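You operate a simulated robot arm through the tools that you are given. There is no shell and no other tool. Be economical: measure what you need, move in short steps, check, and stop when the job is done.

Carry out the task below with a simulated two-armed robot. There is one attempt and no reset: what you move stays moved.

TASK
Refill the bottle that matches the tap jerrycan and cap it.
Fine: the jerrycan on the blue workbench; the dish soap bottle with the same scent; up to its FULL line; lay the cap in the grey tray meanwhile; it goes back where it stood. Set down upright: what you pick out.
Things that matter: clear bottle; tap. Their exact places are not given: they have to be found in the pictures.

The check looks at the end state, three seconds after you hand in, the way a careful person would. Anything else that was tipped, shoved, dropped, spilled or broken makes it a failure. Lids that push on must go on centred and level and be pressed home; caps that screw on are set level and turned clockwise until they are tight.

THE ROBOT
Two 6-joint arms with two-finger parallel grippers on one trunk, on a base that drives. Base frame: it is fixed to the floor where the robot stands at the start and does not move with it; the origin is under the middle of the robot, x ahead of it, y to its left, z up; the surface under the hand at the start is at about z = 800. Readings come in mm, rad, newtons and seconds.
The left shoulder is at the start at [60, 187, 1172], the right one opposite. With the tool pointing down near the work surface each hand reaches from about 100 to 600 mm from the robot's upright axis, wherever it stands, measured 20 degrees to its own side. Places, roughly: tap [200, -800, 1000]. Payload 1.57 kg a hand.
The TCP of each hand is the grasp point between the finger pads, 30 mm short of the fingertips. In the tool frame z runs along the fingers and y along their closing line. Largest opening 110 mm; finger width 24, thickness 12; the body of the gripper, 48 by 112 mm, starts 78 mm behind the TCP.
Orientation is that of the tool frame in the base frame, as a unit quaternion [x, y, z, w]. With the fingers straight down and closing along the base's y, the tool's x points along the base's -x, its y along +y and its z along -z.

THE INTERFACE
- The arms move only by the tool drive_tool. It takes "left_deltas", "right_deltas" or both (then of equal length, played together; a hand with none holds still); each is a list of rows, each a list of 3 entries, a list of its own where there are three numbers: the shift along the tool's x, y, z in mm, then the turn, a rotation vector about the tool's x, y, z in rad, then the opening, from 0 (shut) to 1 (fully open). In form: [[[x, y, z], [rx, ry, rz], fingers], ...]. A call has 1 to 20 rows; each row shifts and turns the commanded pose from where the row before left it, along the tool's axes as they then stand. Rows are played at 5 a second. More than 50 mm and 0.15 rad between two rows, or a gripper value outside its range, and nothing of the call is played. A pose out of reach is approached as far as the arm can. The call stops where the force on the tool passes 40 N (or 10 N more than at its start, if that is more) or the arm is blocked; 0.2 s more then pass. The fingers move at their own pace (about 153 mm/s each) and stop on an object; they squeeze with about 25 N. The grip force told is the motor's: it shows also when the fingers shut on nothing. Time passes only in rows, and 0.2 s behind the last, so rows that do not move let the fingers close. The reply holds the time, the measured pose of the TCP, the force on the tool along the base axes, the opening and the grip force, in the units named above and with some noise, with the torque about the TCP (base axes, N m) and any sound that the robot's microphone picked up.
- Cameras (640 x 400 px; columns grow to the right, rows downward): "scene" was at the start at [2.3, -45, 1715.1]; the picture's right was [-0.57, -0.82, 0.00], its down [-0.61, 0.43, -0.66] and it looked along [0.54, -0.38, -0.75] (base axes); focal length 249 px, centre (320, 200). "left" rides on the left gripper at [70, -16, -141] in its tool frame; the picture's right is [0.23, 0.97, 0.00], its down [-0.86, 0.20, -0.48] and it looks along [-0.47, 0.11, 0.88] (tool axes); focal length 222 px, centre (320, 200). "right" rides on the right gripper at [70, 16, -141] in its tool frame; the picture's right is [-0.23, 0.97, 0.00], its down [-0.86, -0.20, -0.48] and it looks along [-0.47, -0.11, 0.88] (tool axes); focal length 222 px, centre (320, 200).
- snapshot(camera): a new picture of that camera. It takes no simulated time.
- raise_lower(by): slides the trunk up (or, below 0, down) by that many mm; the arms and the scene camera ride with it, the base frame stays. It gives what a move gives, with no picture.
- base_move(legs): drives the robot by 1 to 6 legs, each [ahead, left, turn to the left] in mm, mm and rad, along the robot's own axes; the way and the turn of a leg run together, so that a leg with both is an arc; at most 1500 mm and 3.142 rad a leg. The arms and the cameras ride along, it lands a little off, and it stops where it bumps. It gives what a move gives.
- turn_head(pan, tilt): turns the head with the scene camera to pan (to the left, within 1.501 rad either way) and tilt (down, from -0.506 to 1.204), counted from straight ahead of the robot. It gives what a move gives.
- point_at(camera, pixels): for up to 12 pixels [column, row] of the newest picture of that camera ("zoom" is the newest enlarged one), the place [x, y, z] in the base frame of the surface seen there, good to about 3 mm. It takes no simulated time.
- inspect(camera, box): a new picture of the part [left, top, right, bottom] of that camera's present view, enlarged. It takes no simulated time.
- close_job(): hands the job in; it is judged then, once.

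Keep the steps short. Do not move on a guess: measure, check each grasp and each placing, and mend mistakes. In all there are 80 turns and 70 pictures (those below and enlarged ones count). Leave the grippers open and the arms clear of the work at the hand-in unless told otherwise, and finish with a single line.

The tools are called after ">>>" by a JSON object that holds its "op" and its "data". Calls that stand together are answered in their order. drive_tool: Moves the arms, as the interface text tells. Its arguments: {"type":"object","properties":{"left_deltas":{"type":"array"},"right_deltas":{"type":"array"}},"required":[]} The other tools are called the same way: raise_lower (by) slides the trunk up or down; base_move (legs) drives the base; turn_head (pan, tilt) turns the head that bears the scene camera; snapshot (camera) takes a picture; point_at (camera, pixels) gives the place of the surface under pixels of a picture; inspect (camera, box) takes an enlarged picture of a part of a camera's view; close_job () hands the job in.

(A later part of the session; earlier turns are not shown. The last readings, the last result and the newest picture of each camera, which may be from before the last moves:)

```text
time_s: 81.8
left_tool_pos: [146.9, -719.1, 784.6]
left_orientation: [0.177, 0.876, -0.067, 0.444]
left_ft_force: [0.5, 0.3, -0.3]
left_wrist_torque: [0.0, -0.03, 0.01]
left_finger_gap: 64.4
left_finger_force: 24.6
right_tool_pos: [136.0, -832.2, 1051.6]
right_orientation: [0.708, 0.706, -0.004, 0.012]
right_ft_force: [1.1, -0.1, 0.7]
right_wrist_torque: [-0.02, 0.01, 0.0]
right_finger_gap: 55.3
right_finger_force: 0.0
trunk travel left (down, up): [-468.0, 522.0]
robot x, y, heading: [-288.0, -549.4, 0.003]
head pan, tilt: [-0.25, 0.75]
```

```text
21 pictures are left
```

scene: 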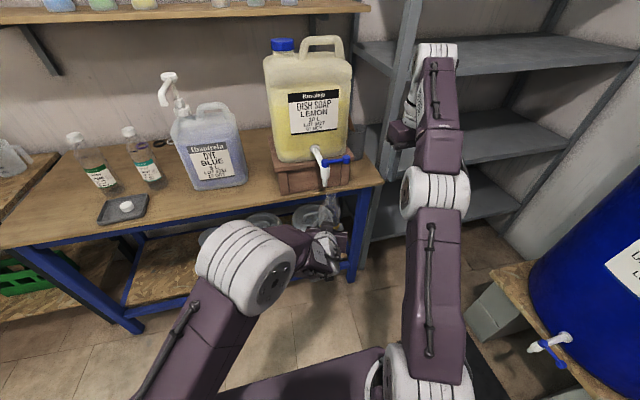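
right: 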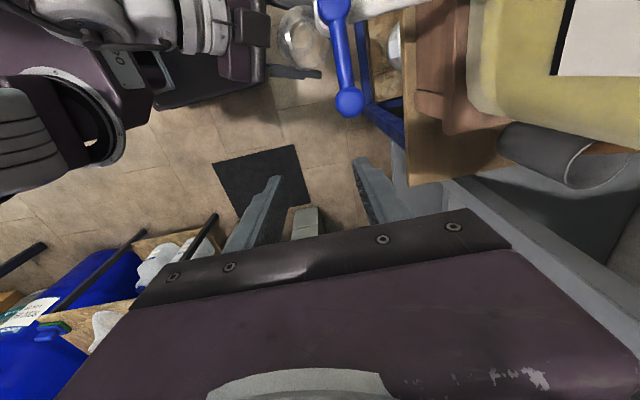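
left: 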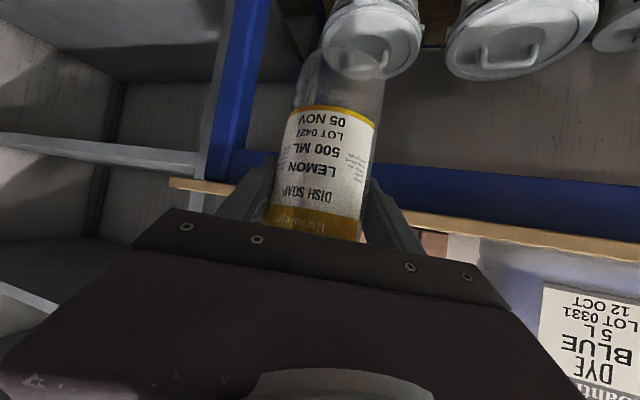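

I'll put the bottle back under the nozzle (+26.5 mm x), and move the right hand above the lever at (164,-772).

>>> {"op": "drive_tool", "data": {"left_deltas": [[[-7.2, 4.9, 10], [0, 0, 0], 0.4], [[-7.2, 4.9, 10], [0, 0, 0], 0.4], [[0, 0, 0], [0, 0, 0], 0.4], [[0, 0, 0], [0, 0, 0], 0.4]], "right_deltas": [[[0, 0, -10], [0, 0, 0], 0.4], [[0, 28, 0], [0, 0, 0], 0.4], [[30, 0, 0], [0, 0, 0], 0.4], [[30, 0, 0], [0, 0, 0], 0.4]]}}

>>> {"op": "turn_head", "data": {"pan": -0.32, "tilt": 0.85}}

>>> {"op": "snapshot", "data": {"camera": "scene"}}

```text
time_s: 82.8
left_tool_pos: [171.8, -718.7, 785.2]
left_orientation: [0.176, 0.876, -0.068, 0.444]
left_ft_force: [-0.2, 0.1, -0.5]
left_wrist_torque: [-0.03, 0.03, 0.01]
left_finger_gap: 64.1
left_finger_force: 24.7
right_tool_pos: [162.4, -770.1, 1060.3]
right_orientation: [0.708, 0.706, -0.005, 0.013]
right_ft_force: [0.6, 1.2, 0.2]
right_wrist_torque: [0.0, 0.07, 0.02]
right_finger_gap: 44.2
right_finger_force: 0.0
trunk travel left (down, up): [-468.0, 522.0]
robot x, y, heading: [-288.3, -551.1, 0.002]
head pan, tilt: [-0.25, 0.75]
```

```text
time_s: 83.4
left_tool_pos: [172.8, -718.1, 785.1]
left_orientation: [0.176, 0.875, -0.067, 0.445]
left_ft_force: [0.1, -1.0, -0.3]
left_wrist_torque: [0.01, 0.04, -0.02]
left_finger_gap: 64.1
left_finger_force: 25.1
right_tool_pos: [160.3, -770.5, 1060.7]
right_orientation: [0.708, 0.706, -0.005, 0.012]
right_ft_force: [-0.2, -0.8, -0.1]
right_wrist_torque: [0.0, -0.02, 0.0]
right_finger_gap: 44.0
right_finger_force: 0.0
trunk travel left (down, up): [-468.0, 522.0]
robot x, y, heading: [-289.9, -551.6, 0.003]
head pan, tilt: [-0.319, 0.85]
```

```text
20 pictures are left
```

scene: 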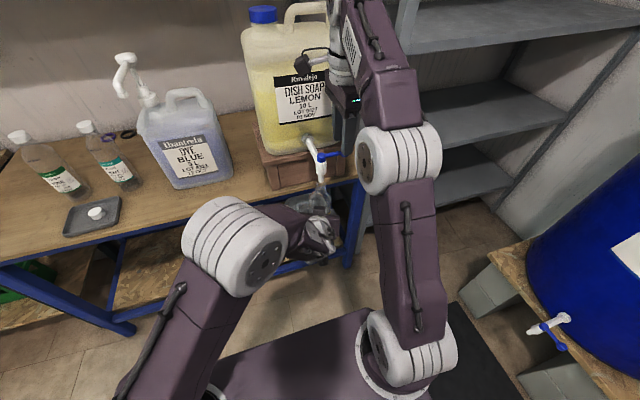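

The right hand is above the lever and both bottle and nozzle are in view. I'll check alignment.

>>> {"op": "drive_tool", "data": {"right_deltas": [[[0, 0, 20], [0, 0, 0], 0.4], [[0, 0, 12], [0, 0, 0], 0.4]]}}

>>> {"op": "inspect", "data": {"camera": "scene", "box": [295, 130, 365, 225]}}

```text
time_s: 84.0
left_tool_pos: [173.3, -718.1, 784.4]
left_orientation: [0.176, 0.875, -0.068, 0.445]
left_ft_force: [0.8, -0.8, 0.3]
left_wrist_torque: [0.04, -0.01, -0.03]
left_finger_gap: 64.0
left_finger_force: 24.8
right_tool_pos: [163.2, -773.2, 1027.2]
right_orientation: [0.709, 0.706, -0.005, 0.012]
right_ft_force: [-0.3, 0.0, -0.4]
right_wrist_torque: [0.0, 0.01, 0.0]
right_finger_gap: 44.1
right_finger_force: 0.0
trunk travel left (down, up): [-468.0, 522.0]
robot x, y, heading: [-290.1, -548.0, 0.001]
head pan, tilt: [-0.319, 0.85]
```

```text
4.21 times, centred on (330, 178) of scene
```

zoom: 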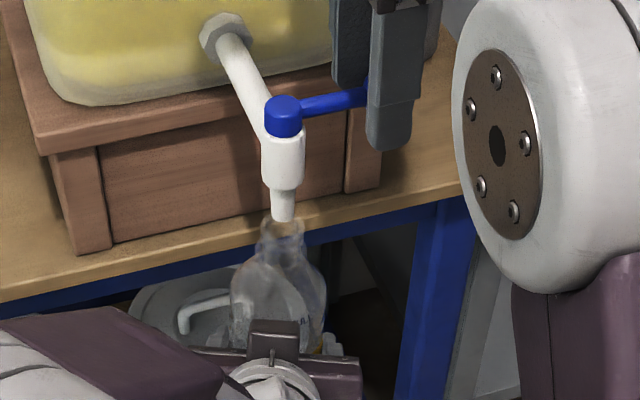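

The nozzle sits over the mouth. Now I'll ease the front finger against the lever toward +x and watch the force, to learn which way it turns.

>>> {"op": "drive_tool", "data": {"right_deltas": [[[0, 12, 0], [0, 0, 0], 0.4], [[0, 5, 0], [0, 0, 0], 0.4], [[0, 3, 0], [0, 0, 0], 0.4], [[0, 3, 0], [0, 0, 0], 0.4]]}}

```text
time_s: 85.0
left_tool_pos: [171.4, -717.8, 785.6]
left_orientation: [0.176, 0.876, -0.067, 0.444]
left_ft_force: [0.3, 0.8, 0.3]
left_wrist_torque: [-0.01, 0.01, 0.01]
left_finger_gap: 64.0
left_finger_force: 25.0
right_tool_pos: [185.0, -772.2, 1028.4]
right_orientation: [0.708, 0.706, -0.004, 0.012]
right_ft_force: [-6.3, 1.2, -3.3]
right_wrist_torque: [0.07, 0.07, -0.08]
right_finger_gap: 49.9
right_finger_force: 3.0
trunk travel left (down, up): [-468.0, 522.0]
robot x, y, heading: [-290.1, -547.6, 0.0]
head pan, tilt: [-0.319, 0.85]
```

I get 6 N resistance and the finger yields slightly, so I'll try the other direction gently: back until the rear finger meets the lever.

>>> {"op": "drive_tool", "data": {"right_deltas": [[[0, -22, 0], [0, 0, 0], 0.4], [[0, -15, 0], [0, 0, 0], 0.4], [[0, -4, 0], [0, 0, 0], 0.4], [[0, -4, 0], [0, 0, 0], 0.4], [[0, -3, 0], [0, 0, 0], 0.4]]}}

>>> {"op": "inspect", "data": {"camera": "scene", "box": [295, 130, 365, 225]}}

```text
time_s: 86.2
left_tool_pos: [171.6, -718.5, 785.6]
left_orientation: [0.175, 0.875, -0.066, 0.446]
left_ft_force: [-0.1, 0.9, 0.2]
left_wrist_torque: [-0.04, -0.01, 0.03]
left_finger_gap: 64.2
left_finger_force: 25.0
right_tool_pos: [137.2, -772.5, 1026.5]
right_orientation: [0.708, 0.706, -0.004, 0.013]
right_ft_force: [-0.1, 0.0, -0.1]
right_wrist_torque: [-0.03, 0.01, -0.01]
right_finger_gap: 44.7
right_finger_force: 0.1
trunk travel left (down, up): [-468.0, 522.0]
robot x, y, heading: [-288.5, -548.0, -0.003]
head pan, tilt: [-0.319, 0.85]
```

```text
4.21 times, centred on (330, 178) of scene
```

zoom: 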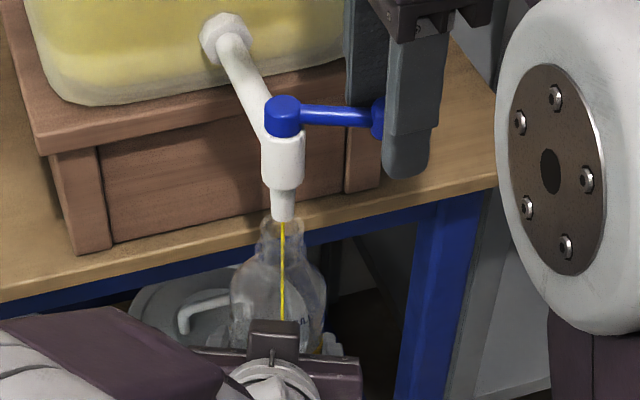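

It opened: a thin yellow stream is falling straight into the bottle. I'll let it run 4 s and check the level.

>>> {"op": "drive_tool", "data": {"right_deltas": [[[0, 0, 0], [0, 0, 0], 0.4], [[0, 0, 0], [0, 0, 0], 0.4], [[0, 0, 0], [0, 0, 0], 0.4], [[0, 0, 0], [0, 0, 0], 0.4], [[0, 0, 0], [0, 0, 0], 0.4], [[0, 0, 0], [0, 0, 0], 0.4], [[0, 0, 0], [0, 0, 0], 0.4], [[0, 0, 0], [0, 0, 0], 0.4], [[0, 0, 0], [0, 0, 0], 0.4], [[0, 0, 0], [0, 0, 0], 0.4], [[0, 0, 0], [0, 0, 0], 0.4], [[0, 0, 0], [0, 0, 0], 0.4], [[0, 0, 0], [0, 0, 0], 0.4], [[0, 0, 0], [0, 0, 0], 0.4], [[0, 0, 0], [0, 0, 0], 0.4], [[0, 0, 0], [0, 0, 0], 0.4], [[0, 0, 0], [0, 0, 0], 0.4], [[0, 0, 0], [0, 0, 0], 0.4], [[0, 0, 0], [0, 0, 0], 0.4], [[0, 0, 0], [0, 0, 0], 0.4]]}}

>>> {"op": "snapshot", "data": {"camera": "left"}}

```text
time_s: 90.4
left_tool_pos: [173.1, -718.6, 785.9]
left_orientation: [0.176, 0.876, -0.067, 0.444]
left_ft_force: [0.1, 0.4, -0.6]
left_wrist_torque: [0.0, -0.02, -0.04]
left_finger_gap: 64.4
left_finger_force: 24.8
right_tool_pos: [138.5, -771.4, 1028.4]
right_orientation: [0.709, 0.705, -0.005, 0.012]
right_ft_force: [0.2, 0.3, 0.2]
right_wrist_torque: [-0.02, 0.02, 0.02]
right_finger_gap: 43.7
right_finger_force: 0.0
trunk travel left (down, up): [-468.0, 522.0]
robot x, y, heading: [-288.5, -548.4, 0.005]
head pan, tilt: [-0.319, 0.85]
```

```text
17 pictures are left
```

left: 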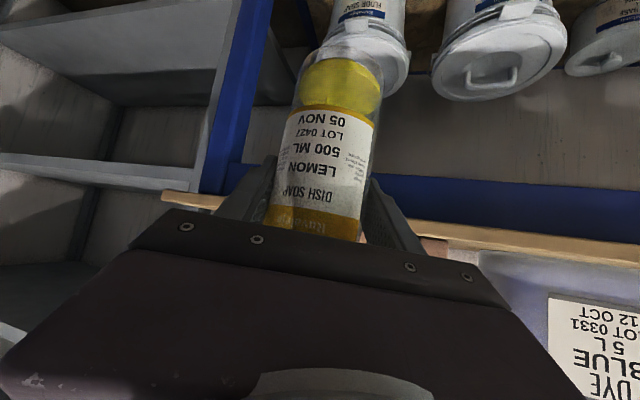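

Yellow liquid is in the bottom, still under the label. I'll run another 4 s.

>>> {"op": "drive_tool", "data": {"right_deltas": [[[0, 0, 0], [0, 0, 0], 0.4], [[0, 0, 0], [0, 0, 0], 0.4], [[0, 0, 0], [0, 0, 0], 0.4], [[0, 0, 0], [0, 0, 0], 0.4], [[0, 0, 0], [0, 0, 0], 0.4], [[0, 0, 0], [0, 0, 0], 0.4], [[0, 0, 0], [0, 0, 0], 0.4], [[0, 0, 0], [0, 0, 0], 0.4], [[0, 0, 0], [0, 0, 0], 0.4], [[0, 0, 0], [0, 0, 0], 0.4], [[0, 0, 0], [0, 0, 0], 0.4], [[0, 0, 0], [0, 0, 0], 0.4], [[0, 0, 0], [0, 0, 0], 0.4], [[0, 0, 0], [0, 0, 0], 0.4], [[0, 0, 0], [0, 0, 0], 0.4], [[0, 0, 0], [0, 0, 0], 0.4], [[0, 0, 0], [0, 0, 0], 0.4], [[0, 0, 0], [0, 0, 0], 0.4], [[0, 0, 0], [0, 0, 0], 0.4], [[0, 0, 0], [0, 0, 0], 0.4]]}}

>>> {"op": "inspect", "data": {"camera": "scene", "box": [305, 170, 345, 225]}}

```text
time_s: 94.6
left_tool_pos: [173.0, -718.0, 786.3]
left_orientation: [0.176, 0.875, -0.067, 0.445]
left_ft_force: [0.2, 0.8, -1.5]
left_wrist_torque: [0.04, -0.02, -0.02]
left_finger_gap: 64.6
left_finger_force: 24.9
right_tool_pos: [139.6, -772.1, 1027.5]
right_orientation: [0.709, 0.705, -0.005, 0.013]
right_ft_force: [-1.0, -0.2, 0.5]
right_wrist_torque: [0.01, -0.01, -0.03]
right_finger_gap: 44.0
right_finger_force: 0.0
trunk travel left (down, up): [-468.0, 522.0]
robot x, y, heading: [-288.8, -550.6, 0.004]
head pan, tilt: [-0.319, 0.85]
```

```text
7.27 times, centred on (325, 198) of scene
```

zoom: 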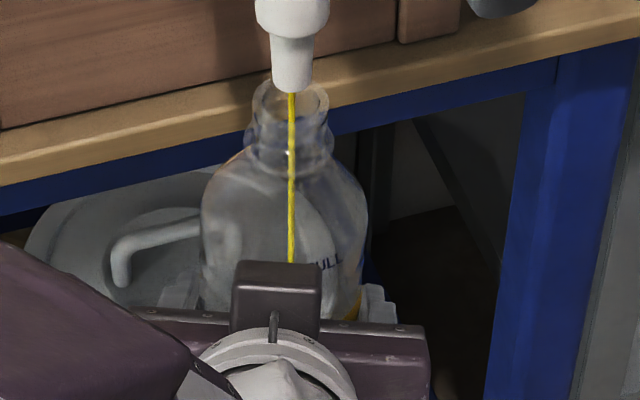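

The stream is centred and the load reads about 1.5 N. I'll continue 4 s at a time, watching the load.

>>> {"op": "drive_tool", "data": {"right_deltas": [[[0, 0, 0], [0, 0, 0], 0.4], [[0, 0, 0], [0, 0, 0], 0.4], [[0, 0, 0], [0, 0, 0], 0.4], [[0, 0, 0], [0, 0, 0], 0.4], [[0, 0, 0], [0, 0, 0], 0.4], [[0, 0, 0], [0, 0, 0], 0.4], [[0, 0, 0], [0, 0, 0], 0.4], [[0, 0, 0], [0, 0, 0], 0.4], [[0, 0, 0], [0, 0, 0], 0.4], [[0, 0, 0], [0, 0, 0], 0.4], [[0, 0, 0], [0, 0, 0], 0.4], [[0, 0, 0], [0, 0, 0], 0.4], [[0, 0, 0], [0, 0, 0], 0.4], [[0, 0, 0], [0, 0, 0], 0.4], [[0, 0, 0], [0, 0, 0], 0.4], [[0, 0, 0], [0, 0, 0], 0.4], [[0, 0, 0], [0, 0, 0], 0.4], [[0, 0, 0], [0, 0, 0], 0.4], [[0, 0, 0], [0, 0, 0], 0.4], [[0, 0, 0], [0, 0, 0], 0.4]]}}

>>> {"op": "snapshot", "data": {"camera": "left"}}

```text
time_s: 98.8
left_tool_pos: [172.5, -718.6, 785.2]
left_orientation: [0.177, 0.875, -0.068, 0.445]
left_ft_force: [-0.4, -0.1, -0.9]
left_wrist_torque: [0.0, -0.01, 0.06]
left_finger_gap: 64.4
left_finger_force: 25.4
right_tool_pos: [137.7, -771.1, 1027.8]
right_orientation: [0.708, 0.706, -0.006, 0.013]
right_ft_force: [0.4, 1.1, 0.8]
right_wrist_torque: [-0.02, -0.02, 0.0]
right_finger_gap: 44.0
right_finger_force: 0.0
trunk travel left (down, up): [-468.0, 522.0]
robot x, y, heading: [-289.5, -549.2, 0.008]
head pan, tilt: [-0.319, 0.85]
```

```text
15 pictures are left
```

left: 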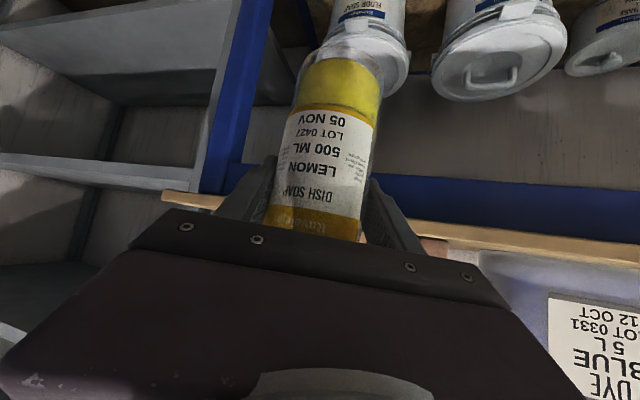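

The rise is slow, so I'll open the lever about 8 mm more and run 3 s.

>>> {"op": "drive_tool", "data": {"right_deltas": [[[0, -4, 0], [0, 0, 0], 0.4], [[0, -4, 0], [0, 0, 0], 0.4], [[0, 0, 0], [0, 0, 0], 0.4], [[0, 0, 0], [0, 0, 0], 0.4], [[0, 0, 0], [0, 0, 0], 0.4], [[0, 0, 0], [0, 0, 0], 0.4], [[0, 0, 0], [0, 0, 0], 0.4], [[0, 0, 0], [0, 0, 0], 0.4], [[0, 0, 0], [0, 0, 0], 0.4], [[0, 0, 0], [0, 0, 0], 0.4], [[0, 0, 0], [0, 0, 0], 0.4], [[0, 0, 0], [0, 0, 0], 0.4], [[0, 0, 0], [0, 0, 0], 0.4], [[0, 0, 0], [0, 0, 0], 0.4], [[0, 0, 0], [0, 0, 0], 0.4]]}}

>>> {"op": "inspect", "data": {"camera": "scene", "box": [305, 170, 345, 225]}}

```text
time_s: 102.0
left_tool_pos: [172.1, -718.2, 784.7]
left_orientation: [0.176, 0.875, -0.068, 0.445]
left_ft_force: [-0.2, -0.1, -2.2]
left_wrist_torque: [0.04, 0.01, -0.03]
left_finger_gap: 64.7
left_finger_force: 25.1
right_tool_pos: [129.0, -773.1, 1029.5]
right_orientation: [0.708, 0.706, -0.005, 0.012]
right_ft_force: [-0.6, -0.7, -0.2]
right_wrist_torque: [-0.01, 0.01, 0.0]
right_finger_gap: 43.9
right_finger_force: 0.0
trunk travel left (down, up): [-468.0, 522.0]
robot x, y, heading: [-286.9, -549.3, 0.002]
head pan, tilt: [-0.319, 0.85]
```

```text
7.27 times, centred on (325, 198) of scene
```

zoom: 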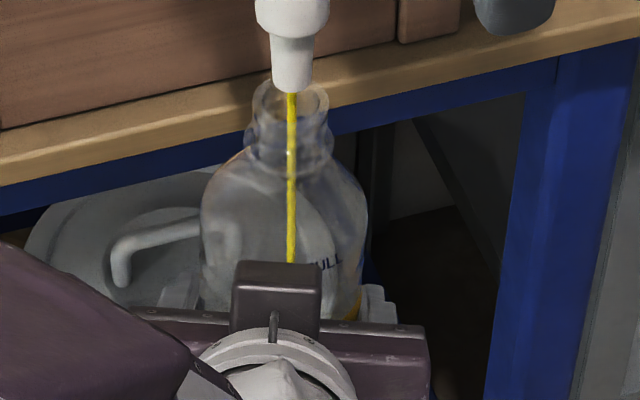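

The stream is a bit thicker and the level is still below the visible part. I'll run 8 s more in two calls.

>>> {"op": "drive_tool", "data": {"right_deltas": [[[0, 0, 0], [0, 0, 0], 0.4], [[0, 0, 0], [0, 0, 0], 0.4], [[0, 0, 0], [0, 0, 0], 0.4], [[0, 0, 0], [0, 0, 0], 0.4], [[0, 0, 0], [0, 0, 0], 0.4], [[0, 0, 0], [0, 0, 0], 0.4], [[0, 0, 0], [0, 0, 0], 0.4], [[0, 0, 0], [0, 0, 0], 0.4], [[0, 0, 0], [0, 0, 0], 0.4], [[0, 0, 0], [0, 0, 0], 0.4], [[0, 0, 0], [0, 0, 0], 0.4], [[0, 0, 0], [0, 0, 0], 0.4], [[0, 0, 0], [0, 0, 0], 0.4], [[0, 0, 0], [0, 0, 0], 0.4], [[0, 0, 0], [0, 0, 0], 0.4], [[0, 0, 0], [0, 0, 0], 0.4], [[0, 0, 0], [0, 0, 0], 0.4], [[0, 0, 0], [0, 0, 0], 0.4], [[0, 0, 0], [0, 0, 0], 0.4], [[0, 0, 0], [0, 0, 0], 0.4]]}}

>>> {"op": "drive_tool", "data": {"right_deltas": [[[0, 0, 0], [0, 0, 0], 0.4], [[0, 0, 0], [0, 0, 0], 0.4], [[0, 0, 0], [0, 0, 0], 0.4], [[0, 0, 0], [0, 0, 0], 0.4], [[0, 0, 0], [0, 0, 0], 0.4], [[0, 0, 0], [0, 0, 0], 0.4], [[0, 0, 0], [0, 0, 0], 0.4], [[0, 0, 0], [0, 0, 0], 0.4], [[0, 0, 0], [0, 0, 0], 0.4], [[0, 0, 0], [0, 0, 0], 0.4], [[0, 0, 0], [0, 0, 0], 0.4], [[0, 0, 0], [0, 0, 0], 0.4]]}}

>>> {"op": "inspect", "data": {"camera": "scene", "box": [305, 170, 345, 225]}}

```text
time_s: 106.2
left_tool_pos: [172.8, -717.7, 784.9]
left_orientation: [0.176, 0.876, -0.067, 0.445]
left_ft_force: [0.7, 0.2, -2.6]
left_wrist_torque: [0.02, 0.03, 0.04]
left_finger_gap: 64.9
left_finger_force: 25.4
right_tool_pos: [129.4, -772.2, 1028.1]
right_orientation: [0.708, 0.706, -0.005, 0.012]
right_ft_force: [0.5, 0.2, -0.3]
right_wrist_torque: [-0.04, 0.03, -0.03]
right_finger_gap: 44.1
right_finger_force: 0.1
trunk travel left (down, up): [-468.0, 522.0]
robot x, y, heading: [-283.2, -546.2, 0.004]
head pan, tilt: [-0.319, 0.85]
```

```text
time_s: 108.8
left_tool_pos: [171.8, -718.6, 786.1]
left_orientation: [0.175, 0.876, -0.067, 0.445]
left_ft_force: [0.1, 0.6, -3.1]
left_wrist_torque: [0.02, 0.0, 0.01]
left_finger_gap: 64.8
left_finger_force: 25.4
right_tool_pos: [130.0, -772.5, 1027.1]
right_orientation: [0.708, 0.706, -0.005, 0.013]
right_ft_force: [0.5, -0.6, -0.8]
right_wrist_torque: [-0.01, 0.01, 0.0]
right_finger_gap: 44.1
right_finger_force: 0.0
trunk travel left (down, up): [-468.0, 522.0]
robot x, y, heading: [-285.0, -551.0, 0.006]
head pan, tilt: [-0.319, 0.85]
```

```text
7.27 times, centred on (325, 198) of scene
```

zoom: 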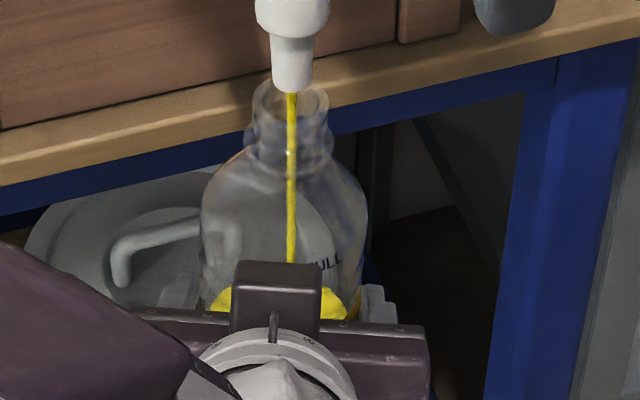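

The liquid surface is now visible. I'll measure its height against the FULL mark.

>>> {"op": "point_at", "data": {"camera": "zoom", "pixels": [[222, 300], [335, 305], [328, 262], [340, 290], [345, 310]]}}

>>> {"op": "drive_tool", "data": {"right_deltas": [[[0, 0, 0], [0, 0, 0], 0.4], [[0, 0, 0], [0, 0, 0], 0.4], [[0, 0, 0], [0, 0, 0], 0.4], [[0, 0, 0], [0, 0, 0], 0.4], [[0, 0, 0], [0, 0, 0], 0.4], [[0, 0, 0], [0, 0, 0], 0.4], [[0, 0, 0], [0, 0, 0], 0.4], [[0, 0, 0], [0, 0, 0], 0.4], [[0, 0, 0], [0, 0, 0], 0.4], [[0, 0, 0], [0, 0, 0], 0.4]]}}

>>> {"op": "inspect", "data": {"camera": "scene", "box": [305, 170, 345, 225]}}

>>> {"op": "point_at", "data": {"camera": "zoom", "pixels": [[222, 300], [335, 305], [328, 264], [340, 290], [222, 285], [318, 266]]}}

```text
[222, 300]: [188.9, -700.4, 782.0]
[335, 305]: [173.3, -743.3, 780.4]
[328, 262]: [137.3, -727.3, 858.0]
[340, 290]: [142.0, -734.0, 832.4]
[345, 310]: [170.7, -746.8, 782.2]
```

```text
time_s: 111.0
left_tool_pos: [172.0, -718.9, 785.1]
left_orientation: [0.176, 0.876, -0.067, 0.444]
left_ft_force: [-0.1, -0.3, -2.7]
left_wrist_torque: [-0.04, 0.0, -0.04]
left_finger_gap: 64.8
left_finger_force: 25.2
right_tool_pos: [131.0, -772.0, 1027.1]
right_orientation: [0.708, 0.706, -0.006, 0.012]
right_ft_force: [-0.2, 0.7, -0.2]
right_wrist_torque: [-0.01, 0.01, -0.02]
right_finger_gap: 44.0
right_finger_force: 0.0
trunk travel left (down, up): [-468.0, 522.0]
robot x, y, heading: [-290.4, -545.1, 0.004]
head pan, tilt: [-0.319, 0.85]
```

```text
7.27 times, centred on (325, 198) of scene
```

zoom: 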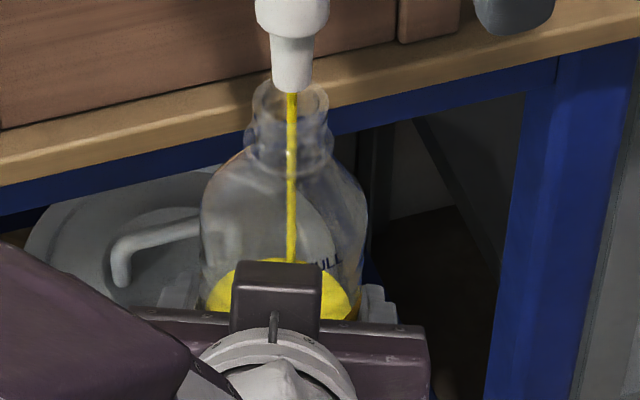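

```text
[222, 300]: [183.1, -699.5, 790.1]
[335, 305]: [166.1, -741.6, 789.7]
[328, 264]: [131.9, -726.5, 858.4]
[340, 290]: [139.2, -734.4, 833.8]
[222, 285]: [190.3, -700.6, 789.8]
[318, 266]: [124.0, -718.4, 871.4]
```

The surface rose from 782 to 790 in 2.2 s, about 3.9 mm/s. FULL is at about 859, so about 17 s remain. I'll run 12.6 s, then re-measure.

>>> {"op": "drive_tool", "data": {"right_deltas": [[[0, 0, 0], [0, 0, 0], 0.4], [[0, 0, 0], [0, 0, 0], 0.4], [[0, 0, 0], [0, 0, 0], 0.4], [[0, 0, 0], [0, 0, 0], 0.4], [[0, 0, 0], [0, 0, 0], 0.4], [[0, 0, 0], [0, 0, 0], 0.4], [[0, 0, 0], [0, 0, 0], 0.4], [[0, 0, 0], [0, 0, 0], 0.4], [[0, 0, 0], [0, 0, 0], 0.4], [[0, 0, 0], [0, 0, 0], 0.4], [[0, 0, 0], [0, 0, 0], 0.4], [[0, 0, 0], [0, 0, 0], 0.4], [[0, 0, 0], [0, 0, 0], 0.4], [[0, 0, 0], [0, 0, 0], 0.4], [[0, 0, 0], [0, 0, 0], 0.4], [[0, 0, 0], [0, 0, 0], 0.4], [[0, 0, 0], [0, 0, 0], 0.4], [[0, 0, 0], [0, 0, 0], 0.4], [[0, 0, 0], [0, 0, 0], 0.4], [[0, 0, 0], [0, 0, 0], 0.4]]}}

>>> {"op": "drive_tool", "data": {"right_deltas": [[[0, 0, 0], [0, 0, 0], 0.4], [[0, 0, 0], [0, 0, 0], 0.4], [[0, 0, 0], [0, 0, 0], 0.4], [[0, 0, 0], [0, 0, 0], 0.4], [[0, 0, 0], [0, 0, 0], 0.4], [[0, 0, 0], [0, 0, 0], 0.4], [[0, 0, 0], [0, 0, 0], 0.4], [[0, 0, 0], [0, 0, 0], 0.4], [[0, 0, 0], [0, 0, 0], 0.4], [[0, 0, 0], [0, 0, 0], 0.4], [[0, 0, 0], [0, 0, 0], 0.4], [[0, 0, 0], [0, 0, 0], 0.4], [[0, 0, 0], [0, 0, 0], 0.4], [[0, 0, 0], [0, 0, 0], 0.4], [[0, 0, 0], [0, 0, 0], 0.4], [[0, 0, 0], [0, 0, 0], 0.4], [[0, 0, 0], [0, 0, 0], 0.4], [[0, 0, 0], [0, 0, 0], 0.4], [[0, 0, 0], [0, 0, 0], 0.4], [[0, 0, 0], [0, 0, 0], 0.4]]}}

>>> {"op": "drive_tool", "data": {"right_deltas": [[[0, 0, 0], [0, 0, 0], 0.4], [[0, 0, 0], [0, 0, 0], 0.4], [[0, 0, 0], [0, 0, 0], 0.4], [[0, 0, 0], [0, 0, 0], 0.4], [[0, 0, 0], [0, 0, 0], 0.4], [[0, 0, 0], [0, 0, 0], 0.4], [[0, 0, 0], [0, 0, 0], 0.4], [[0, 0, 0], [0, 0, 0], 0.4], [[0, 0, 0], [0, 0, 0], 0.4], [[0, 0, 0], [0, 0, 0], 0.4], [[0, 0, 0], [0, 0, 0], 0.4], [[0, 0, 0], [0, 0, 0], 0.4], [[0, 0, 0], [0, 0, 0], 0.4], [[0, 0, 0], [0, 0, 0], 0.4], [[0, 0, 0], [0, 0, 0], 0.4], [[0, 0, 0], [0, 0, 0], 0.4], [[0, 0, 0], [0, 0, 0], 0.4], [[0, 0, 0], [0, 0, 0], 0.4], [[0, 0, 0], [0, 0, 0], 0.4], [[0, 0, 0], [0, 0, 0], 0.4]]}}

>>> {"op": "inspect", "data": {"camera": "scene", "box": [305, 170, 345, 225]}}

>>> {"op": "point_at", "data": {"camera": "zoom", "pixels": [[222, 260], [310, 240], [328, 264], [340, 250], [225, 285], [318, 266], [270, 240]]}}

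```text
time_s: 115.2
left_tool_pos: [173.2, -717.9, 785.5]
left_orientation: [0.176, 0.876, -0.067, 0.445]
left_ft_force: [0.1, 0.0, -4.4]
left_wrist_torque: [-0.01, -0.03, 0.0]
left_finger_gap: 65.2
left_finger_force: 24.6
right_tool_pos: [130.3, -772.8, 1027.1]
right_orientation: [0.708, 0.706, -0.006, 0.012]
right_ft_force: [-0.7, 0.0, 0.0]
right_wrist_torque: [0.01, -0.03, -0.06]
right_finger_gap: 43.9
right_finger_force: 0.1
trunk travel left (down, up): [-468.0, 522.0]
robot x, y, heading: [-291.1, -551.2, 0.002]
head pan, tilt: [-0.319, 0.85]
```

```text
time_s: 119.4
left_tool_pos: [172.6, -719.6, 785.0]
left_orientation: [0.176, 0.875, -0.068, 0.445]
left_ft_force: [0.4, -0.4, -5.1]
left_wrist_torque: [-0.02, 0.0, 0.04]
left_finger_gap: 64.9
left_finger_force: 24.7
right_tool_pos: [130.0, -772.7, 1027.7]
right_orientation: [0.708, 0.706, -0.005, 0.013]
right_ft_force: [-0.2, 0.0, 0.2]
right_wrist_torque: [-0.02, -0.05, 0.03]
right_finger_gap: 44.1
right_finger_force: 0.1
trunk travel left (down, up): [-468.0, 522.0]
robot x, y, heading: [-289.1, -551.1, 0.001]
head pan, tilt: [-0.319, 0.85]
```

```text
time_s: 123.6
left_tool_pos: [173.5, -719.5, 785.7]
left_orientation: [0.176, 0.875, -0.068, 0.445]
left_ft_force: [0.5, -0.4, -4.8]
left_wrist_torque: [-0.01, -0.01, 0.02]
left_finger_gap: 64.9
left_finger_force: 24.6
right_tool_pos: [130.8, -772.8, 1028.7]
right_orientation: [0.708, 0.706, -0.005, 0.012]
right_ft_force: [0.0, 0.1, 0.8]
right_wrist_torque: [0.02, 0.0, -0.01]
right_finger_gap: 43.8
right_finger_force: 0.1
trunk travel left (down, up): [-468.0, 522.0]
robot x, y, heading: [-283.9, -549.5, 0.0]
head pan, tilt: [-0.319, 0.85]
```

```text
7.27 times, centred on (325, 198) of scene
```

zoom: 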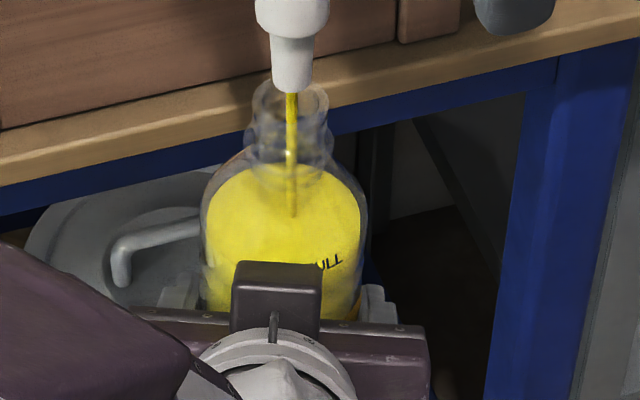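

```text
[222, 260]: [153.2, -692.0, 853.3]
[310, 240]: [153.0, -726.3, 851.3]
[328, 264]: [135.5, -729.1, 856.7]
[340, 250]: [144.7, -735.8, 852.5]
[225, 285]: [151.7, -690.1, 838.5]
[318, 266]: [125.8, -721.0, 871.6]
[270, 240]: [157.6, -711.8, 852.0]
```

The surface is at about 852 and the FULL mark at about 858, rising about 5 mm/s. I'll close the lever now by pushing it back to +x, which takes about 1 s.

>>> {"op": "drive_tool", "data": {"right_deltas": [[[0, 28, 0], [0, 0, 0], 0.4], [[0, 12, 0], [0, 0, 0], 0.4], [[0, 10, 0], [0, 0, 0], 0.4], [[0, 6, 0], [0, 0, 0], 0.4], [[0, 0, 0], [0, 0, 0], 0.4]]}}

>>> {"op": "inspect", "data": {"camera": "scene", "box": [300, 140, 350, 225]}}

>>> {"op": "point_at", "data": {"camera": "zoom", "pixels": [[270, 275], [300, 280], [322, 285], [312, 300], [240, 280], [318, 305]]}}

```text
time_s: 124.8
left_tool_pos: [171.5, -717.7, 786.2]
left_orientation: [0.176, 0.875, -0.068, 0.445]
left_ft_force: [-0.1, 0.7, -5.4]
left_wrist_torque: [0.01, 0.0, -0.02]
left_finger_gap: 64.9
left_finger_force: 25.3
right_tool_pos: [185.9, -772.1, 1028.4]
right_orientation: [0.708, 0.706, -0.005, 0.012]
right_ft_force: [-6.5, 0.9, -2.3]
right_wrist_torque: [0.07, 0.09, -0.15]
right_finger_gap: 49.5
right_finger_force: 2.7
trunk travel left (down, up): [-468.0, 522.0]
robot x, y, heading: [-289.9, -550.9, 0.006]
head pan, tilt: [-0.319, 0.85]
```

```text
4.71 times, centred on (325, 182) of scene
```

zoom: 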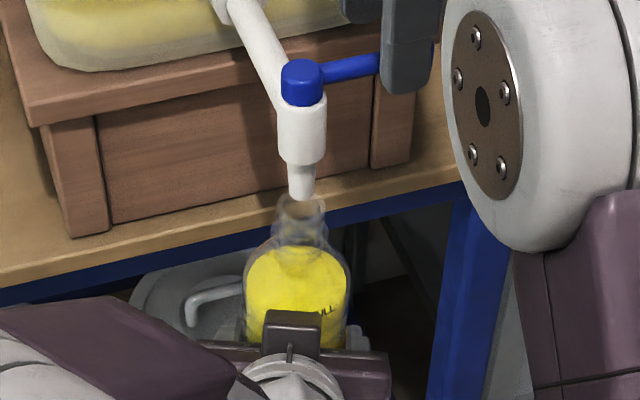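

```text
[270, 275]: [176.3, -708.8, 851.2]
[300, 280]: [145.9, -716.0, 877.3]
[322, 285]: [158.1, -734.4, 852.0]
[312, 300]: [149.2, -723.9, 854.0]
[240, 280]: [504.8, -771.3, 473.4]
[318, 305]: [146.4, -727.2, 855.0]
```

The tap is closed and dripless. The surface is at about 853 and the mark about 857, so I'm some 3–4 mm short. A brief small opening will top it up.

>>> {"op": "drive_tool", "data": {"right_deltas": [[[0, -28, 0], [0, 0, 0], 0.4], [[0, -21, 0], [0, 0, 0], 0.4], [[0, 0, 0], [0, 0, 0], 0.4], [[0, 20, 0], [0, 0, 0], 0.4], [[0, 15, 0], [0, 0, 0], 0.4], [[0, 9, 0], [0, 0, 0], 0.4], [[0, 6, 0], [0, 0, 0], 0.4], [[0, 0, 0], [0, 0, 0], 0.4]]}}

>>> {"op": "inspect", "data": {"camera": "scene", "box": [305, 170, 345, 225]}}

>>> {"op": "point_at", "data": {"camera": "zoom", "pixels": [[225, 245], [250, 230], [270, 245], [300, 240], [335, 230], [345, 250], [328, 264], [336, 262], [300, 255], [240, 255]]}}

```text
time_s: 126.6
left_tool_pos: [171.7, -718.5, 786.0]
left_orientation: [0.176, 0.875, -0.067, 0.445]
left_ft_force: [-0.1, 0.0, -5.6]
left_wrist_torque: [-0.03, 0.0, 0.0]
left_finger_gap: 64.7
left_finger_force: 24.8
right_tool_pos: [185.4, -772.7, 1028.6]
right_orientation: [0.708, 0.706, -0.004, 0.012]
right_ft_force: [-8.6, -0.1, -3.7]
right_wrist_torque: [0.07, 0.06, -0.11]
right_finger_gap: 52.1
right_finger_force: 4.4
trunk travel left (down, up): [-468.0, 522.0]
robot x, y, heading: [-289.0, -550.7, 0.001]
head pan, tilt: [-0.319, 0.85]
```

```text
7.27 times, centred on (325, 198) of scene
```

zoom: 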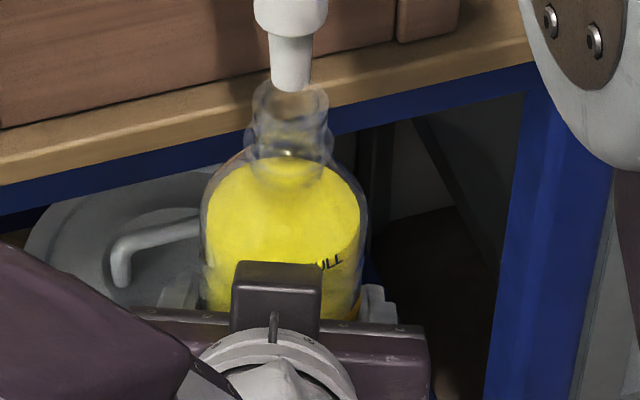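

```text
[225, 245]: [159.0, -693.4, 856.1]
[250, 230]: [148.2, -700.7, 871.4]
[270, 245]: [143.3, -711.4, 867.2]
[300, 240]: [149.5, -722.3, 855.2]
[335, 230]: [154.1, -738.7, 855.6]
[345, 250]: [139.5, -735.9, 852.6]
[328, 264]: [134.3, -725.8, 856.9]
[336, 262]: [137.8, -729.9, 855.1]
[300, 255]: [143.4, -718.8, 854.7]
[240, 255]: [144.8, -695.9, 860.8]
```

Level and mark now agree within about 2 mm, and the tap is closed. The right hand centres off the lever and lifts away, then the bottle is drawn straight back.

>>> {"op": "drive_tool", "data": {"right_deltas": [[[0, -12, 0], [0, 0, 0], 0.4], [[0, -10, 0], [0, 0, 0], 0.4], [[0, 0, -25], [0, 0, 0], 0.4], [[0, 0, -15], [0, 0, 0], 0.4], [[-30, 0, 0], [0, 0, 0], 0.4], [[-30, 0, 0], [0, 0, 0], 0.4]]}}

>>> {"op": "drive_tool", "data": {"left_deltas": [[[7, -5, -10], [0, 0, 0], 0.4], [[10.8, -7.4, -15.1], [0, 0, 0], 0.4], [[10.8, -7.4, -15.1], [0, 0, 0], 0.4], [[10.8, -7.4, -15.1], [0, 0, 0], 0.4], [[10.8, -7.4, -15.1], [0, 0, 0], 0.4], [[7, -5, -10], [0, 0, 0], 0.4]]}}

>>> {"op": "base_move", "data": {"legs": [[-200, 0, 0]]}}

>>> {"op": "snapshot", "data": {"camera": "scene"}}

```text
time_s: 128.0
left_tool_pos: [172.8, -718.9, 786.1]
left_orientation: [0.175, 0.876, -0.066, 0.445]
left_ft_force: [0.1, 0.5, -5.4]
left_wrist_torque: [-0.03, -0.01, -0.02]
left_finger_gap: 65.0
left_finger_force: 24.9
right_tool_pos: [158.7, -831.2, 1060.6]
right_orientation: [0.708, 0.706, -0.004, 0.012]
right_ft_force: [-1.1, 0.4, -0.4]
right_wrist_torque: [-0.03, 0.02, 0.0]
right_finger_gap: 44.2
right_finger_force: 0.1
right hand out of reach, approached as far as the arm can: row 4, 5, 6
trunk travel left (down, up): [-468.0, 522.0]
robot x, y, heading: [-285.1, -549.7, 0.005]
head pan, tilt: [-0.319, 0.85]
```

```text
time_s: 129.4
left_tool_pos: [65.9, -719.4, 784.6]
left_orientation: [0.176, 0.876, -0.067, 0.444]
left_ft_force: [0.0, 0.2, -5.1]
left_wrist_torque: [0.04, 0.0, 0.02]
left_finger_gap: 65.1
left_finger_force: 24.6
right_tool_pos: [159.2, -830.4, 1060.6]
right_orientation: [0.708, 0.706, -0.004, 0.013]
right_ft_force: [0.6, 0.5, -1.0]
right_wrist_torque: [-0.01, 0.03, -0.05]
right_finger_gap: 44.0
right_finger_force: 0.1
trunk travel left (down, up): [-468.0, 522.0]
robot x, y, heading: [-288.8, -550.9, -0.001]
head pan, tilt: [-0.319, 0.85]
```

```text
time_s: 131.0
left_tool_pos: [-132.1, -720.1, 785.6]
left_orientation: [0.176, 0.876, -0.066, 0.445]
left_ft_force: [-0.6, 0.6, -5.3]
left_wrist_torque: [-0.03, 0.0, 0.02]
left_finger_gap: 64.8
left_finger_force: 24.6
right_tool_pos: [-39.7, -830.9, 1061.2]
right_orientation: [0.708, 0.706, -0.003, 0.014]
right_ft_force: [0.1, -0.1, 0.3]
right_wrist_torque: [0.04, -0.03, -0.02]
right_finger_gap: 44.1
right_finger_force: 0.0
trunk travel left (down, up): [-468.0, 522.0]
robot x, y, heading: [-485.2, -548.5, 0.004]
head pan, tilt: [-0.319, 0.85]
```

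```text
8 pictures are left
```

scene: 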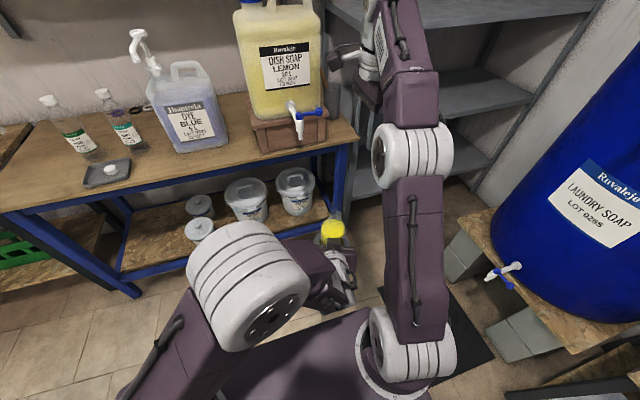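

The tap is dry and everything stands. I'll raise the trunk 140 mm, drive left to in front of the bottle's place, then forward.

>>> {"op": "raise_lower", "data": {"by": 142}}

>>> {"op": "base_move", "data": {"legs": [[0, 852, -0.004], [400, 0, 0]]}}

>>> {"op": "turn_head", "data": {"pan": -0.25, "tilt": 0.95}}

```text
time_s: 132.7
left_tool_pos: [-130.8, -720.4, 926.1]
left_orientation: [0.176, 0.876, -0.067, 0.444]
left_ft_force: [-0.2, 0.3, -4.8]
left_wrist_torque: [0.0, 0.0, 0.0]
left_finger_gap: 64.6
left_finger_force: 24.9
right_tool_pos: [-39.1, -830.6, 1202.4]
right_orientation: [0.709, 0.705, -0.004, 0.012]
right_ft_force: [0.3, 0.3, -0.1]
right_wrist_torque: [0.01, 0.01, 0.02]
right_finger_gap: 43.9
right_finger_force: 0.1
trunk travel left (down, up): [-610.0, 380.0]
robot x, y, heading: [-484.6, -550.9, 0.002]
head pan, tilt: [-0.319, 0.85]
```

```text
time_s: 139.4
left_tool_pos: [269.7, 132.7, 926.7]
left_orientation: [0.182, 0.874, -0.07, 0.444]
left_ft_force: [-0.1, -0.9, -4.8]
left_wrist_torque: [-0.01, -0.03, 0.02]
left_finger_gap: 64.9
left_finger_force: 25.1
right_tool_pos: [359.3, 20.9, 1202.2]
right_orientation: [0.713, 0.701, -0.004, 0.013]
right_ft_force: [0.3, -0.5, -0.3]
right_wrist_torque: [0.0, 0.0, 0.0]
right_finger_gap: 44.0
right_finger_force: 0.2
trunk travel left (down, up): [-610.0, 380.0]
robot x, y, heading: [-83.9, 309.4, -0.007]
head pan, tilt: [-0.319, 0.85]
```

```text
time_s: 140.0
left_tool_pos: [269.6, 132.9, 927.1]
left_orientation: [0.181, 0.875, -0.07, 0.444]
left_ft_force: [-0.5, -0.8, -5.1]
left_wrist_torque: [0.0, 0.02, -0.02]
left_finger_gap: 65.0
left_finger_force: 24.8
right_tool_pos: [358.1, 20.2, 1202.5]
right_orientation: [0.713, 0.701, -0.006, 0.013]
right_ft_force: [-0.4, 0.5, -0.3]
right_wrist_torque: [0.0, 0.02, -0.01]
right_finger_gap: 43.9
right_finger_force: 0.0
trunk travel left (down, up): [-610.0, 380.0]
robot x, y, heading: [-81.8, 305.3, -0.012]
head pan, tilt: [-0.25, 0.949]
```

I'll carry the bottle forward over its spot (475,127), still about 30 mm above the bench.

>>> {"op": "drive_tool", "data": {"left_deltas": [[[-14, 9.1, 19.45], [0, 0, 0], 0.4], [[-14, 9.1, 19.45], [0, 0, 0], 0.4], [[-14, 9.1, 19.45], [0, 0, 0], 0.4], [[-14, 9.1, 19.45], [0, 0, 0], 0.4], [[-14, 9.1, 19.45], [0, 0, 0], 0.4], [[-14, 9.1, 19.45], [0, 0, 0], 0.4], [[-14, 9.1, 19.45], [0, 0, 0], 0.4], [[-14, 9.1, 19.45], [0, 0, 0], 0.4]]}}

>>> {"op": "snapshot", "data": {"camera": "left"}}

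>>> {"op": "point_at", "data": {"camera": "left", "pixels": [[320, 70], [320, 100], [320, 140], [320, 180], [320, 215]]}}

```text
time_s: 141.8
left_tool_pos: [474.0, 127.5, 927.4]
left_orientation: [0.182, 0.875, -0.07, 0.444]
left_ft_force: [0.3, -0.3, -5.3]
left_wrist_torque: [0.02, 0.02, 0.02]
left_finger_gap: 65.0
left_finger_force: 24.8
right_tool_pos: [360.9, 21.8, 1201.6]
right_orientation: [0.712, 0.702, -0.004, 0.013]
right_ft_force: [1.1, 0.4, -0.3]
right_wrist_torque: [0.01, -0.01, 0.02]
right_finger_gap: 44.2
right_finger_force: 0.0
trunk travel left (down, up): [-610.0, 380.0]
robot x, y, heading: [-80.9, 306.3, -0.011]
head pan, tilt: [-0.25, 0.949]
```

```text
7 pictures are left
```

left: 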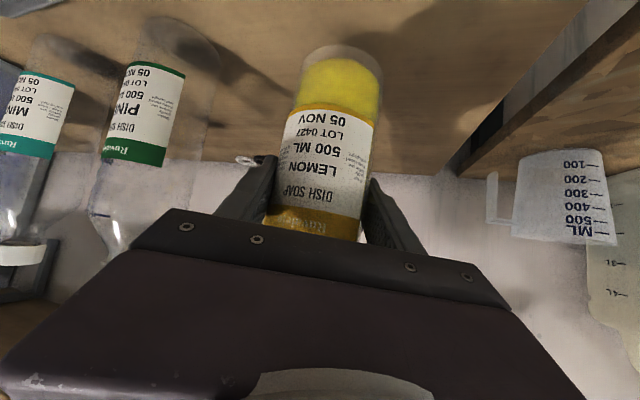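

```text
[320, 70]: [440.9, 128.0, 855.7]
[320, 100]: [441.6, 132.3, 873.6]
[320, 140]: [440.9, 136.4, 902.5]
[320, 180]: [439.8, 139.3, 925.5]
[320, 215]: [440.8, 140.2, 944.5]
```

The bottle is practically vertical. I'll lower it to the bench in small steps and watch the load.

>>> {"op": "drive_tool", "data": {"left_deltas": [[[11.2, -0.5, 8.4], [0, 0, 0], 0.4], [[11.2, -0.5, 8.4], [0, 0, 0], 0.4], [[2.4, -0.1, 1.8], [0, 0, 0], 0.4], [[1.6, -0.1, 1.2], [0, 0, 0], 0.4]]}}

>>> {"op": "drive_tool", "data": {"left_deltas": [[[1.6, -0.1, 1.2], [0, 0, 0], 0.4], [[0, 0, 0], [0, 0, 0], 0.4]]}}

```text
time_s: 142.8
left_tool_pos: [474.1, 127.5, 895.0]
left_orientation: [0.181, 0.874, -0.07, 0.445]
left_ft_force: [0.3, 0.2, -6.1]
left_wrist_torque: [0.0, -0.01, -0.02]
left_finger_gap: 64.9
left_finger_force: 24.7
right_tool_pos: [360.3, 21.5, 1202.8]
right_orientation: [0.713, 0.701, -0.004, 0.013]
right_ft_force: [0.4, -0.9, -0.1]
right_wrist_torque: [0.01, -0.01, 0.0]
right_finger_gap: 44.0
right_finger_force: 0.0
trunk travel left (down, up): [-610.0, 380.0]
robot x, y, heading: [-85.1, 309.0, -0.009]
head pan, tilt: [-0.25, 0.949]
```

```text
time_s: 143.4
left_tool_pos: [473.8, 128.5, 892.9]
left_orientation: [0.181, 0.875, -0.07, 0.443]
left_ft_force: [1.4, -0.1, -5.4]
left_wrist_torque: [-0.03, -0.02, 0.01]
left_finger_gap: 64.9
left_finger_force: 25.1
right_tool_pos: [360.2, 21.0, 1202.9]
right_orientation: [0.712, 0.702, -0.004, 0.013]
right_ft_force: [-0.2, 0.8, -0.4]
right_wrist_torque: [-0.02, -0.01, 0.01]
right_finger_gap: 43.9
right_finger_force: 0.0
trunk travel left (down, up): [-610.0, 380.0]
robot x, y, heading: [-82.6, 310.0, -0.013]
head pan, tilt: [-0.25, 0.949]
```

Not yet touching; I'll go 2 mm at a time.

>>> {"op": "drive_tool", "data": {"left_deltas": [[[1.6, -0.1, 1.2], [0, 0, 0], 0.4], [[0, 0, 0], [0, 0, 0], 0.4]]}}

>>> {"op": "drive_tool", "data": {"left_deltas": [[[1.2, 0, 0.9], [0, 0, 0], 0.4], [[0, 0, 0], [0, 0, 0], 0.4]]}}

```text
time_s: 144.0
left_tool_pos: [475.0, 128.9, 892.4]
left_orientation: [0.18, 0.874, -0.07, 0.446]
left_ft_force: [1.1, 2.6, 3.8]
left_wrist_torque: [-0.05, 0.01, -0.04]
left_finger_gap: 64.7
left_finger_force: 25.7
right_tool_pos: [359.8, 22.0, 1203.9]
right_orientation: [0.712, 0.702, -0.005, 0.014]
right_ft_force: [0.9, 1.0, -0.2]
right_wrist_torque: [0.0, -0.03, 0.0]
right_finger_gap: 43.9
right_finger_force: 0.0
trunk travel left (down, up): [-610.0, 380.0]
robot x, y, heading: [-85.9, 309.3, -0.003]
head pan, tilt: [-0.25, 0.949]
```

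```text
time_s: 144.6
left_tool_pos: [473.8, 128.5, 892.7]
left_orientation: [0.18, 0.874, -0.07, 0.447]
left_ft_force: [3.0, 0.9, 15.4]
left_wrist_torque: [-0.26, 0.1, 0.01]
left_finger_gap: 64.8
left_finger_force: 25.2
right_tool_pos: [358.1, 22.2, 1204.3]
right_orientation: [0.712, 0.702, -0.005, 0.014]
right_ft_force: [0.7, -0.1, -1.0]
right_wrist_torque: [-0.03, -0.02, -0.03]
right_finger_gap: 44.2
right_finger_force: 0.1
trunk travel left (down, up): [-610.0, 380.0]
robot x, y, heading: [-84.1, 307.7, -0.01]
head pan, tilt: [-0.25, 0.949]
```

The bottle is on the bench with +15 N of contact. I'll briefly open so it settles flat, then re-close to steady it for capping.

>>> {"op": "drive_tool", "data": {"left_deltas": [[[-1.2, 0, -0.9], [0, 0, 0], 0.4], [[0, 0, 0], [0, 0, 0], 0.68], [[0, 0, 0], [0, 0, 0], 0.68], [[0, 0, 0], [0, 0, 0], 0.68], [[0, 0, 0], [0, 0, 0], 0.5], [[0, 0, 0], [0, 0, 0], 0.4], [[0, 0, 0], [0, 0, 0], 0.4]]}}

>>> {"op": "drive_tool", "data": {"right_deltas": [[[0, 0, 0], [0, 0, -0.143], 0.7], [[0, 0, 0], [0, 0, -0.143], 0.7], [[0, 0, 0], [0, 0, -0.143], 0.7], [[0, 0, 0], [0, 0, -0.143], 0.7], [[0, 0, 0], [0, 0, -0.143], 0.5], [[0, 0, 0], [0, 0, -0.143], 0.5], [[0, 0, 0], [0, 0, -0.143], 0.5], [[0, 0, 0], [0, 0, -0.143], 0.5], [[0, 0, 0], [0, 0, -0.143], 0.5], [[0, 0, 0], [0, 0, -0.143], 0.5], [[0, 0, 0], [0, 0, -0.143], 0.5]]}}

```text
time_s: 146.2
left_tool_pos: [473.7, 127.9, 891.2]
left_orientation: [0.182, 0.875, -0.07, 0.444]
left_ft_force: [0.7, 1.1, 1.1]
left_wrist_torque: [-0.07, 0.0, 0.02]
left_finger_gap: 65.2
left_finger_force: 25.0
right_tool_pos: [359.3, 21.1, 1204.1]
right_orientation: [0.713, 0.701, -0.004, 0.013]
right_ft_force: [0.5, -0.6, -0.6]
right_wrist_torque: [-0.01, 0.01, 0.03]
right_finger_gap: 44.1
right_finger_force: 0.0
trunk travel left (down, up): [-610.0, 380.0]
robot x, y, heading: [-84.4, 307.0, -0.012]
head pan, tilt: [-0.25, 0.949]
```

```text
time_s: 148.6
left_tool_pos: [473.3, 127.2, 891.4]
left_orientation: [0.182, 0.874, -0.071, 0.444]
left_ft_force: [0.3, 0.4, 1.8]
left_wrist_torque: [-0.1, -0.03, 0.0]
left_finger_gap: 64.9
left_finger_force: 25.4
right_tool_pos: [358.3, 20.8, 1201.8]
right_orientation: [0.005, 1.0, -0.012, 0.006]
right_ft_force: [0.2, 0.1, 0.0]
right_wrist_torque: [0.01, 0.01, 0.0]
right_finger_gap: 55.0
right_finger_force: 0.0
trunk travel left (down, up): [-610.0, 380.0]
robot x, y, heading: [-84.6, 307.7, -0.008]
head pan, tilt: [-0.25, 0.949]
```

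The right hand is back in its plain orientation. I'll move it over the cap in the tray (353,-99), come down part-way and look.

>>> {"op": "drive_tool", "data": {"right_deltas": [[[2, -40, 0], [0, 0, 0], 0.5], [[2, -40, 0], [0, 0, 0], 0.5], [[2, -40, 0], [0, 0, 0], 0.5], [[0, 0, 48], [0, 0, 0], 0.5], [[0, 0, 48], [0, 0, 0], 0.5], [[0, 0, 48], [0, 0, 0], 0.5], [[0, 0, 48], [0, 0, 0], 0.5], [[0, 0, 48], [0, 0, 0], 0.5], [[0, 0, 48], [0, 0, 0], 0.5]]}}

>>> {"op": "snapshot", "data": {"camera": "right"}}

```text
time_s: 150.6
left_tool_pos: [473.9, 127.0, 891.2]
left_orientation: [0.181, 0.875, -0.069, 0.445]
left_ft_force: [-0.3, -2.5, 0.6]
left_wrist_torque: [-0.26, 0.0, 0.0]
left_finger_gap: 64.8
left_finger_force: 25.6
right_tool_pos: [334.6, -97.0, 903.1]
right_orientation: [0.007, 1.0, -0.012, 0.006]
right_ft_force: [0.6, 0.2, -0.7]
right_wrist_torque: [0.0, 0.0, -0.01]
right_finger_gap: 55.0
right_finger_force: 0.1
right hand out of reach, approached as far as the arm can: row 1, 2, 3
trunk travel left (down, up): [-610.0, 380.0]
robot x, y, heading: [-83.1, 307.1, -0.013]
head pan, tilt: [-0.25, 0.949]
```

```text
6 pictures are left
```

right: 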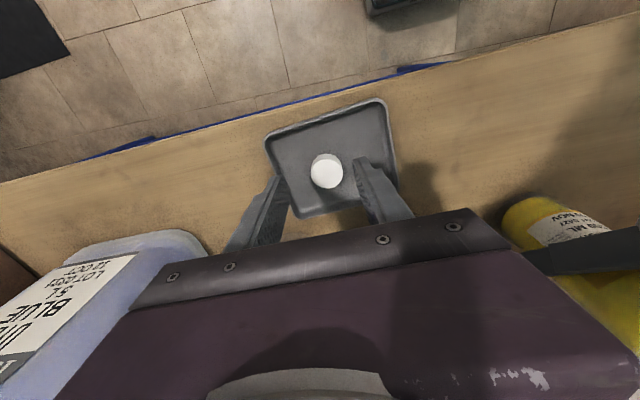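

>>> {"op": "point_at", "data": {"camera": "right", "pixels": [[327, 168], [312, 168], [341, 168], [327, 155], [327, 183]]}}

```text
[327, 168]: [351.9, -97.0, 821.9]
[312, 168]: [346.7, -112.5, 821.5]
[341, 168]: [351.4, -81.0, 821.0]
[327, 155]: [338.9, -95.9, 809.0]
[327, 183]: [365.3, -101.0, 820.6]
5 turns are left
```

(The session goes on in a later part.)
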